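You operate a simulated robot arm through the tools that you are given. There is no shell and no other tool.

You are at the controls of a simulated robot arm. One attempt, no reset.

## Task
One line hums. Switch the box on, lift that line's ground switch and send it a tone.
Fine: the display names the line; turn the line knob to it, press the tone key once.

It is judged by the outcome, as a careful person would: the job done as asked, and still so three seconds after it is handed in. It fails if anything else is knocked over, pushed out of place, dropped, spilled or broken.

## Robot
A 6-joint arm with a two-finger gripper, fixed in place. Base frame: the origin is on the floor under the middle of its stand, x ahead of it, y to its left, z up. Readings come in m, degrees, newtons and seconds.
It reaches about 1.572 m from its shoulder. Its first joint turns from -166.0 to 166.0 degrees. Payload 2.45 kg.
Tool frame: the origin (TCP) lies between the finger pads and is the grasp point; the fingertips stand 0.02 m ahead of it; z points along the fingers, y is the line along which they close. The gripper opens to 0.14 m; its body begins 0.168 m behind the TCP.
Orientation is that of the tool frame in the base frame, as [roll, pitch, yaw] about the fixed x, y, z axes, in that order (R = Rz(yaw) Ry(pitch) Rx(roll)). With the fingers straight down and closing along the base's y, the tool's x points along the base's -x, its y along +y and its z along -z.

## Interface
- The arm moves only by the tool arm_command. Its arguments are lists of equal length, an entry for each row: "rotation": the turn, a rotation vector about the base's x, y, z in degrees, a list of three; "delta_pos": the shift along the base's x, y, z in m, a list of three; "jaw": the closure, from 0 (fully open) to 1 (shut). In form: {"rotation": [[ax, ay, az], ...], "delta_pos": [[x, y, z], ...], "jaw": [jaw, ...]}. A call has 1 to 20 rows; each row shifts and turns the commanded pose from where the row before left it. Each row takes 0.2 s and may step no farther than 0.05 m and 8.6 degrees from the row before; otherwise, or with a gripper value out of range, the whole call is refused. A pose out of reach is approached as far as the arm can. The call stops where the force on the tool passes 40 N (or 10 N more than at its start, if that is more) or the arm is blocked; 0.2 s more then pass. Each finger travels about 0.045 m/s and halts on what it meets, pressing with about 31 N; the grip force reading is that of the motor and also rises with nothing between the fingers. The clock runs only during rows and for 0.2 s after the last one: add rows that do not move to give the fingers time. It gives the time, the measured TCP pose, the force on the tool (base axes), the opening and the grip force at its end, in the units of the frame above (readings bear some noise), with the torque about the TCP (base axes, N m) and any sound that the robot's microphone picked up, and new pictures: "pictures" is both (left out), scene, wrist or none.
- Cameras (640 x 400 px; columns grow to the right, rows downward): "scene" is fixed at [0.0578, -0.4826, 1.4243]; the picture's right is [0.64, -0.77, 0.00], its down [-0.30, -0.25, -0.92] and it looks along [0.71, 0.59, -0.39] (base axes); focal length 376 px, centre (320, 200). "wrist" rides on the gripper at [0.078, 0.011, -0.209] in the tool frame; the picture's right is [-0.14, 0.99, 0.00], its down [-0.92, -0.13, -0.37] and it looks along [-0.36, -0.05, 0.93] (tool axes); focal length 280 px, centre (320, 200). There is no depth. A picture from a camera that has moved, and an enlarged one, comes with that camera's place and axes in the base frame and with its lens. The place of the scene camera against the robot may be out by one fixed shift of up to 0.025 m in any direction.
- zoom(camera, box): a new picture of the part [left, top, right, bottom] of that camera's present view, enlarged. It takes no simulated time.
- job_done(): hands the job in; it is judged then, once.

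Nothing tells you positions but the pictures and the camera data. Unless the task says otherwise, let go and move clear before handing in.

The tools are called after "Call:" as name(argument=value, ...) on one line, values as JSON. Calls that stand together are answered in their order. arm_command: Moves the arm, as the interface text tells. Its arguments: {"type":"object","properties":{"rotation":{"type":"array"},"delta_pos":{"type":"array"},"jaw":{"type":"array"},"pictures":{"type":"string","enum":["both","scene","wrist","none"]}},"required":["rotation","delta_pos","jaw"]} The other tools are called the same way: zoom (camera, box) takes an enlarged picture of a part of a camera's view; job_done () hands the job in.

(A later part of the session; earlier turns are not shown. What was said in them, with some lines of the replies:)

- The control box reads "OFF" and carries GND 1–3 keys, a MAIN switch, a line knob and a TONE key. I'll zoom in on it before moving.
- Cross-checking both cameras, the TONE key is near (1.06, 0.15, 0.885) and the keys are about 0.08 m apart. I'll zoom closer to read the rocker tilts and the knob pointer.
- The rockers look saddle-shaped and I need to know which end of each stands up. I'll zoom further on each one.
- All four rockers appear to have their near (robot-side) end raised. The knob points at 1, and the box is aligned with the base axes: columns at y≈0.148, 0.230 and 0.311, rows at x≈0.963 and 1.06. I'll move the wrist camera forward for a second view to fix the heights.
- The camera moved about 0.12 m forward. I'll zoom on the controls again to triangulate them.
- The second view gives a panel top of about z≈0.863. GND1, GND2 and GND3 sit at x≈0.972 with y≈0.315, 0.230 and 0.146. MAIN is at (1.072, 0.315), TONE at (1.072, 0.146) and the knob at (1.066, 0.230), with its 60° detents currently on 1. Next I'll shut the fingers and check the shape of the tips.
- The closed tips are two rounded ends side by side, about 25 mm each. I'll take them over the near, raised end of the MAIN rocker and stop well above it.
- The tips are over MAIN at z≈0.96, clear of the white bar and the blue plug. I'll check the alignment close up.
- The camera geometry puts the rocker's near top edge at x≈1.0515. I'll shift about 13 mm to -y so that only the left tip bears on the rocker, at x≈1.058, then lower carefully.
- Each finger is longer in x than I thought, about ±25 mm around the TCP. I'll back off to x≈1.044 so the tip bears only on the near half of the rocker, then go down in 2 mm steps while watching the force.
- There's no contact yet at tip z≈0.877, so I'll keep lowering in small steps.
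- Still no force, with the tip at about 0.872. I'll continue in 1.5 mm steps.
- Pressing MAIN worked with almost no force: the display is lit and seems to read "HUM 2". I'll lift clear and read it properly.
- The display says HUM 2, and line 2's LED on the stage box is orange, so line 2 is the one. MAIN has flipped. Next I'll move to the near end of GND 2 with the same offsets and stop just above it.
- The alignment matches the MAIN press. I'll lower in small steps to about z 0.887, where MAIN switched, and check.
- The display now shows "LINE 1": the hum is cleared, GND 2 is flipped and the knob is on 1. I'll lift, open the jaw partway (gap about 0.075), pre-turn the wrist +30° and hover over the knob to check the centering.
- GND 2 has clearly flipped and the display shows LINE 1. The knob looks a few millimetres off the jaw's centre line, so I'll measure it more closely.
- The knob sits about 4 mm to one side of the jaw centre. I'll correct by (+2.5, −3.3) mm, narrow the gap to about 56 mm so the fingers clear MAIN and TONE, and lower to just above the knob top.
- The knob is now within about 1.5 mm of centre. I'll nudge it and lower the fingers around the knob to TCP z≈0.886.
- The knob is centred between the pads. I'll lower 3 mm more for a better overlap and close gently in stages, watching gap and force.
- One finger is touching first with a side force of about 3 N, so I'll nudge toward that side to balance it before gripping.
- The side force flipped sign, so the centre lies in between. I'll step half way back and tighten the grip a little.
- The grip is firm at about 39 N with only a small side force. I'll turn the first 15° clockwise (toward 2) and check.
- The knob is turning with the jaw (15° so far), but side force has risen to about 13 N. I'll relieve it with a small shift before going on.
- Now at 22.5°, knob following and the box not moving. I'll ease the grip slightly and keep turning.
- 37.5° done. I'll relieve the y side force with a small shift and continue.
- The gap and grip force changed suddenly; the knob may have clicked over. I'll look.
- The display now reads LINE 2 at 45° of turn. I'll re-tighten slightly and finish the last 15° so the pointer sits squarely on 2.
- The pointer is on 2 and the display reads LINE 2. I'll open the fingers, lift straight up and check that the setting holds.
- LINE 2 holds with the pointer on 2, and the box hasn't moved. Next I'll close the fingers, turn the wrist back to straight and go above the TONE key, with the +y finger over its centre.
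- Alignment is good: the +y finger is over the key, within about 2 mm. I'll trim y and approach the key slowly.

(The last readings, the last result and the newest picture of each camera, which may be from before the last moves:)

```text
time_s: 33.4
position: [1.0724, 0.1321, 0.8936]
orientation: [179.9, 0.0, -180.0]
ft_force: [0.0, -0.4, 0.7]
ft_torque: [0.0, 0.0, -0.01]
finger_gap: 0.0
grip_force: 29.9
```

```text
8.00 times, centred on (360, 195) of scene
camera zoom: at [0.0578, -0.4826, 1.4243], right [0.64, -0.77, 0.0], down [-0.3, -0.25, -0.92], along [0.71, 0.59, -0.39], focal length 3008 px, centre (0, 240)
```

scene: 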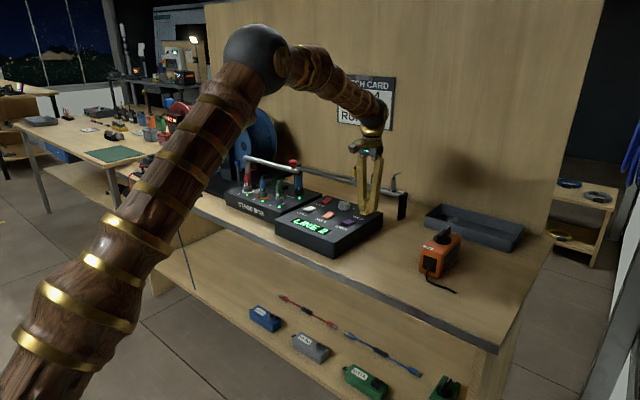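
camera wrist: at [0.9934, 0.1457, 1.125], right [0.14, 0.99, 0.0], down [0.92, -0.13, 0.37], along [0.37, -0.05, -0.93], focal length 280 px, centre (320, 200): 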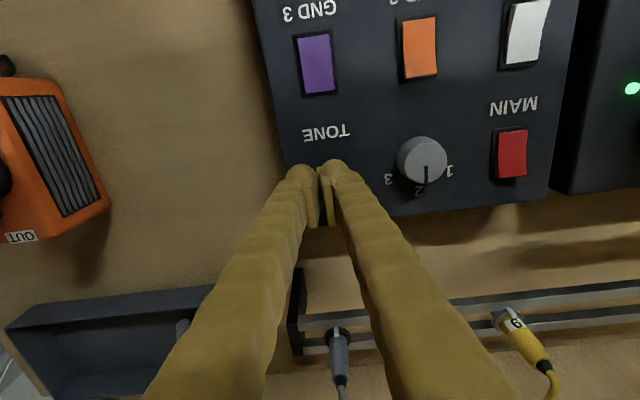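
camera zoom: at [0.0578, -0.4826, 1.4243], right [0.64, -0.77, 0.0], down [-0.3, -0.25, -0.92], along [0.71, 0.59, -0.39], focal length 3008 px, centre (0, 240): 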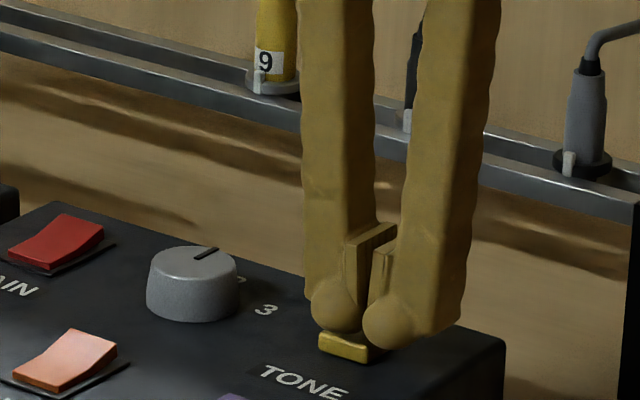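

There's no contact yet, just above the key. I'll continue in 1 mm steps.

Call:
arm_command(rotation=[[0, 0, 0], [0, 0, 0], [0, 0, 0], [0, 0, 0]], delta_pos=[[0, 0, -0.001], [0, 0, -0.001], [0, 0, -0.001], [0, 0, 0]], jaw=[1, 1, 1, 1], pictures="scene")

Call:
zoom(camera="scene", box=[280, 180, 392, 250])

```text
time_s: 34.4
position: [1.0722, 0.1304, 0.8915]
orientation: [180.0, 0.1, -179.9]
ft_force: [0.6, 0.4, 0.2]
ft_torque: [-0.01, 0.0, 0.02]
finger_gap: 0.0001
grip_force: 29.2
```

scene: 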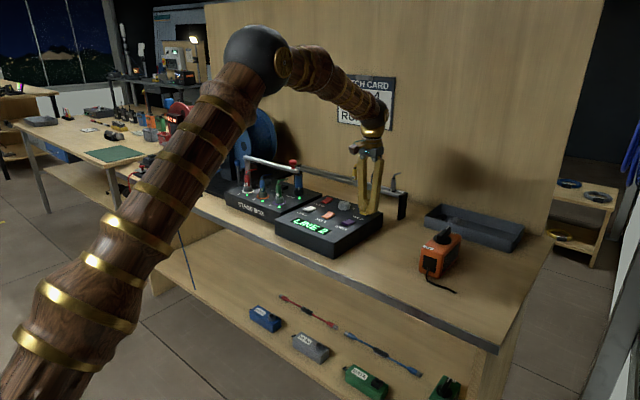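

```text
5.71 times, centred on (336, 215) of scene
camera zoom: at [0.0578, -0.4826, 1.4243], right [0.64, -0.77, 0.0], down [-0.3, -0.25, -0.92], along [0.71, 0.59, -0.39], focal length 2149 px, centre (229, 114)
```

zoom: 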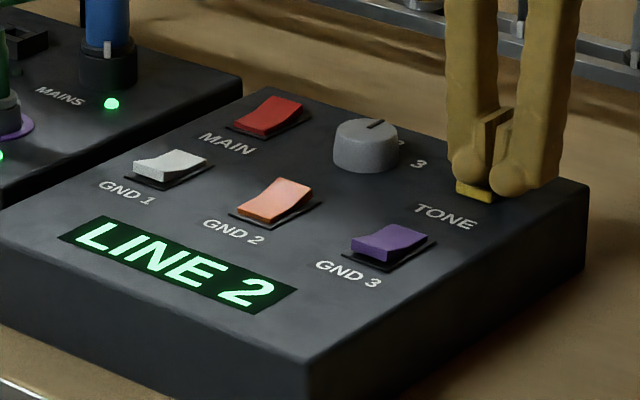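

Call:
arm_command(rotation=[[0, 0, 0], [0, 0, 0], [0, 0, 0]], delta_pos=[[0, 0, -0.001], [0, 0, -0.001], [0, 0, -0.001]], jaw=[1, 1, 1], pictures="scene")

Call:
zoom(camera="scene", box=[280, 180, 392, 250])

```text
time_s: 35.2
position: [1.0728, 0.1307, 0.8878]
orientation: [-180.0, -0.1, 180.0]
ft_force: [0.0, 0.4, 1.6]
ft_torque: [0.01, 0.0, -0.01]
finger_gap: 0.0
grip_force: 29.5
```

scene: 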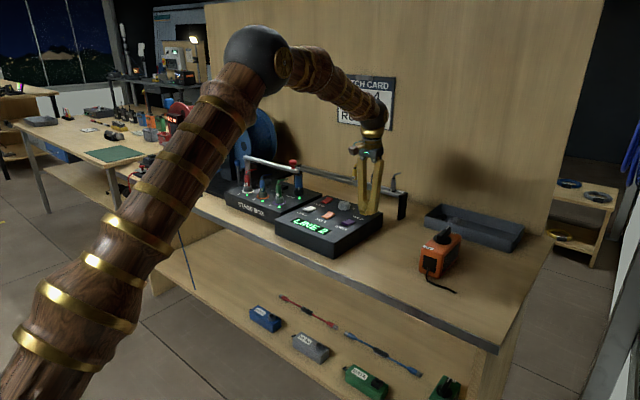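

```text
5.71 times, centred on (336, 215) of scene
camera zoom: at [0.0578, -0.4826, 1.4243], right [0.64, -0.77, 0.0], down [-0.3, -0.25, -0.92], along [0.71, 0.59, -0.39], focal length 2149 px, centre (229, 114)
```

zoom: 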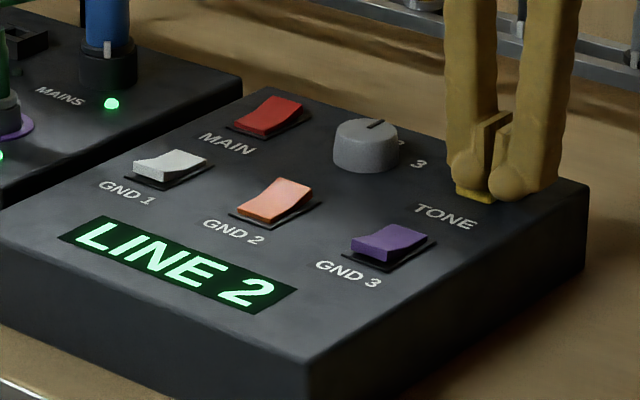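

Contact seems to be starting at about 1.6 N. I'll keep pushing down in one direction only.

Call:
arm_command(rotation=[[0, 0, 0], [0, 0, 0]], delta_pos=[[0, 0, -0.001], [0, 0, -0.001]], jaw=[1, 1], pictures="scene")

Call:
zoom(camera="scene", box=[280, 180, 392, 250])

```text
time_s: 35.8
position: [1.0708, 0.1317, 0.8858]
orientation: [-179.9, 0.0, -180.0]
ft_force: [0.8, 0.3, 2.6]
ft_torque: [0.01, -0.02, 0.01]
finger_gap: 0.0003
grip_force: 29.4
heard: click
```

scene: 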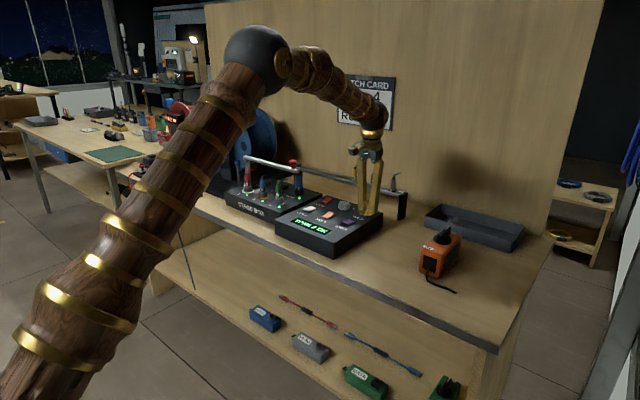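

```text
5.71 times, centred on (336, 215) of scene
camera zoom: at [0.0578, -0.4826, 1.4243], right [0.64, -0.77, 0.0], down [-0.3, -0.25, -0.92], along [0.71, 0.59, -0.39], focal length 2149 px, centre (229, 114)
```

zoom: 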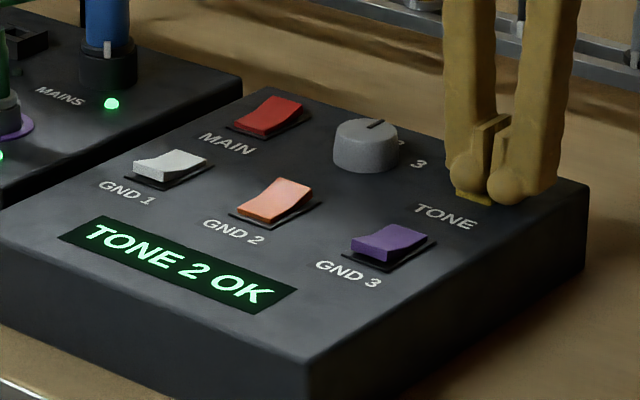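

A click came through and the display reads "TONE 2 OK". I'll lift straight up off the key and withdraw clear of the panel.

Call:
arm_command(rotation=[[0, 0, 0], [0, 0, 0], [0, 0, 0], [0, 0, 0], [0, 0, 0], [0, 0, 0], [0, 0, 0], [0, 0, 0]], delta_pos=[[0, 0, 0.015], [0, 0, 0.045], [0, 0, 0.045], [0, 0, 0.045], [0, 0, 0.045], [-0.045, 0.01, 0], [-0.045, 0.01, 0], [0, 0, 0]], jaw=[1, 1, 1, 1, 1, 1, 1, 1], pictures="both")

Call:
zoom(camera="scene", box=[280, 180, 392, 250])

Call:
zoom(camera="scene", box=[180, 140, 420, 260])

```text
time_s: 37.6
position: [0.9812, 0.1504, 1.0843]
orientation: [180.0, 0.1, -180.0]
ft_force: [-0.7, 0.3, -0.3]
ft_torque: [0.03, -0.03, 0.0]
finger_gap: 0.0001
grip_force: 29.7
camera wrist: at [0.9021, 0.1616, 1.293], right [0.14, 0.99, 0.0], down [0.92, -0.13, 0.37], along [0.37, -0.05, -0.93], focal length 280 px, centre (320, 200)
```

scene: 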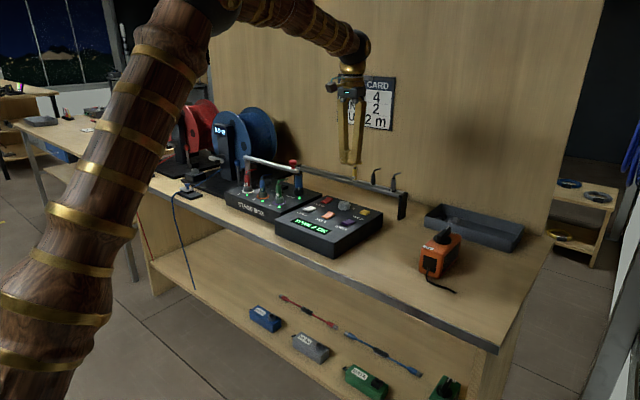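
wrist: 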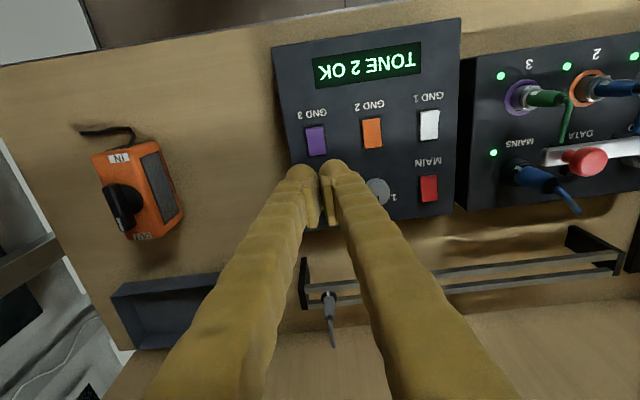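

```text
5.71 times, centred on (336, 215) of scene
camera zoom: at [0.0578, -0.4826, 1.4243], right [0.64, -0.77, 0.0], down [-0.3, -0.25, -0.92], along [0.71, 0.59, -0.39], focal length 2149 px, centre (229, 114)
```

zoom: 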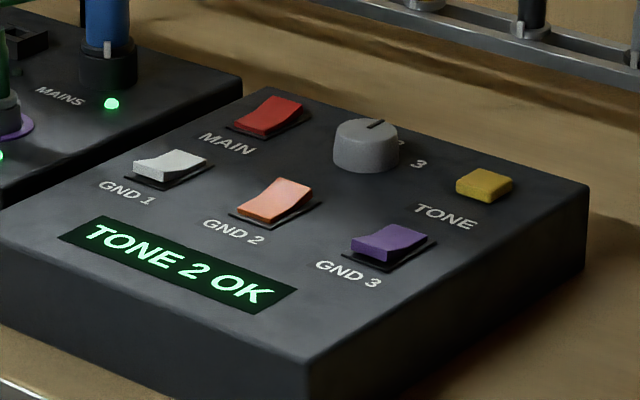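

```text
2.67 times, centred on (300, 200) of scene
camera zoom: at [0.0578, -0.4826, 1.4243], right [0.64, -0.77, 0.0], down [-0.3, -0.25, -0.92], along [0.71, 0.59, -0.39], focal length 1003 px, centre (373, 200)
```

zoom: 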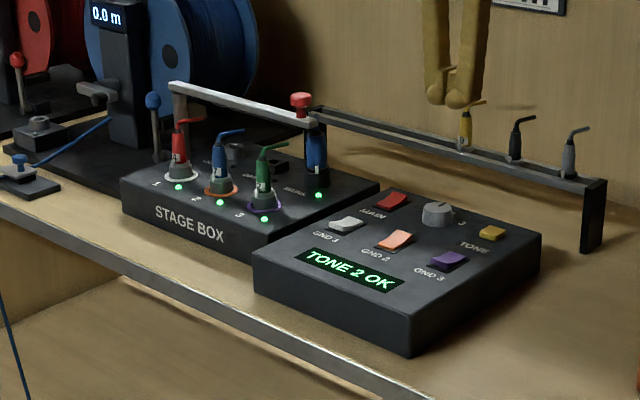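

The box is on, GND 2 is flipped, the knob is on 2 and the display reads "TONE 2 OK". All the stage-box LEDs are green, nothing else has moved and the arm is clear, so I'm handing it in.

Call:
job_done()

```text
The job is handed in.
```

The job is done and handed in: line 2 was the one humming, and the box's display now reads "TONE 2 OK".

- **Box on:** I pressed the MAIN switch, and the display came up with "HUM 2".
- **Ground switch:** I flipped GND 2, which cleared the hum. The other two ground switches were left alone.
- **Line knob:** I turned it from 1 to 2, and the display confirmed "LINE 2". Gripping it put up to about 17 N of sideways force on the knob, but the box didn't shift in the pictures.
- **Tone key:** I pressed it once. It clicked, the display changed to "TONE 2 OK", and all the lights on the stage box are now green.

Nothing else on the bench looks moved, and the arm was clear of the panel before I handed in.
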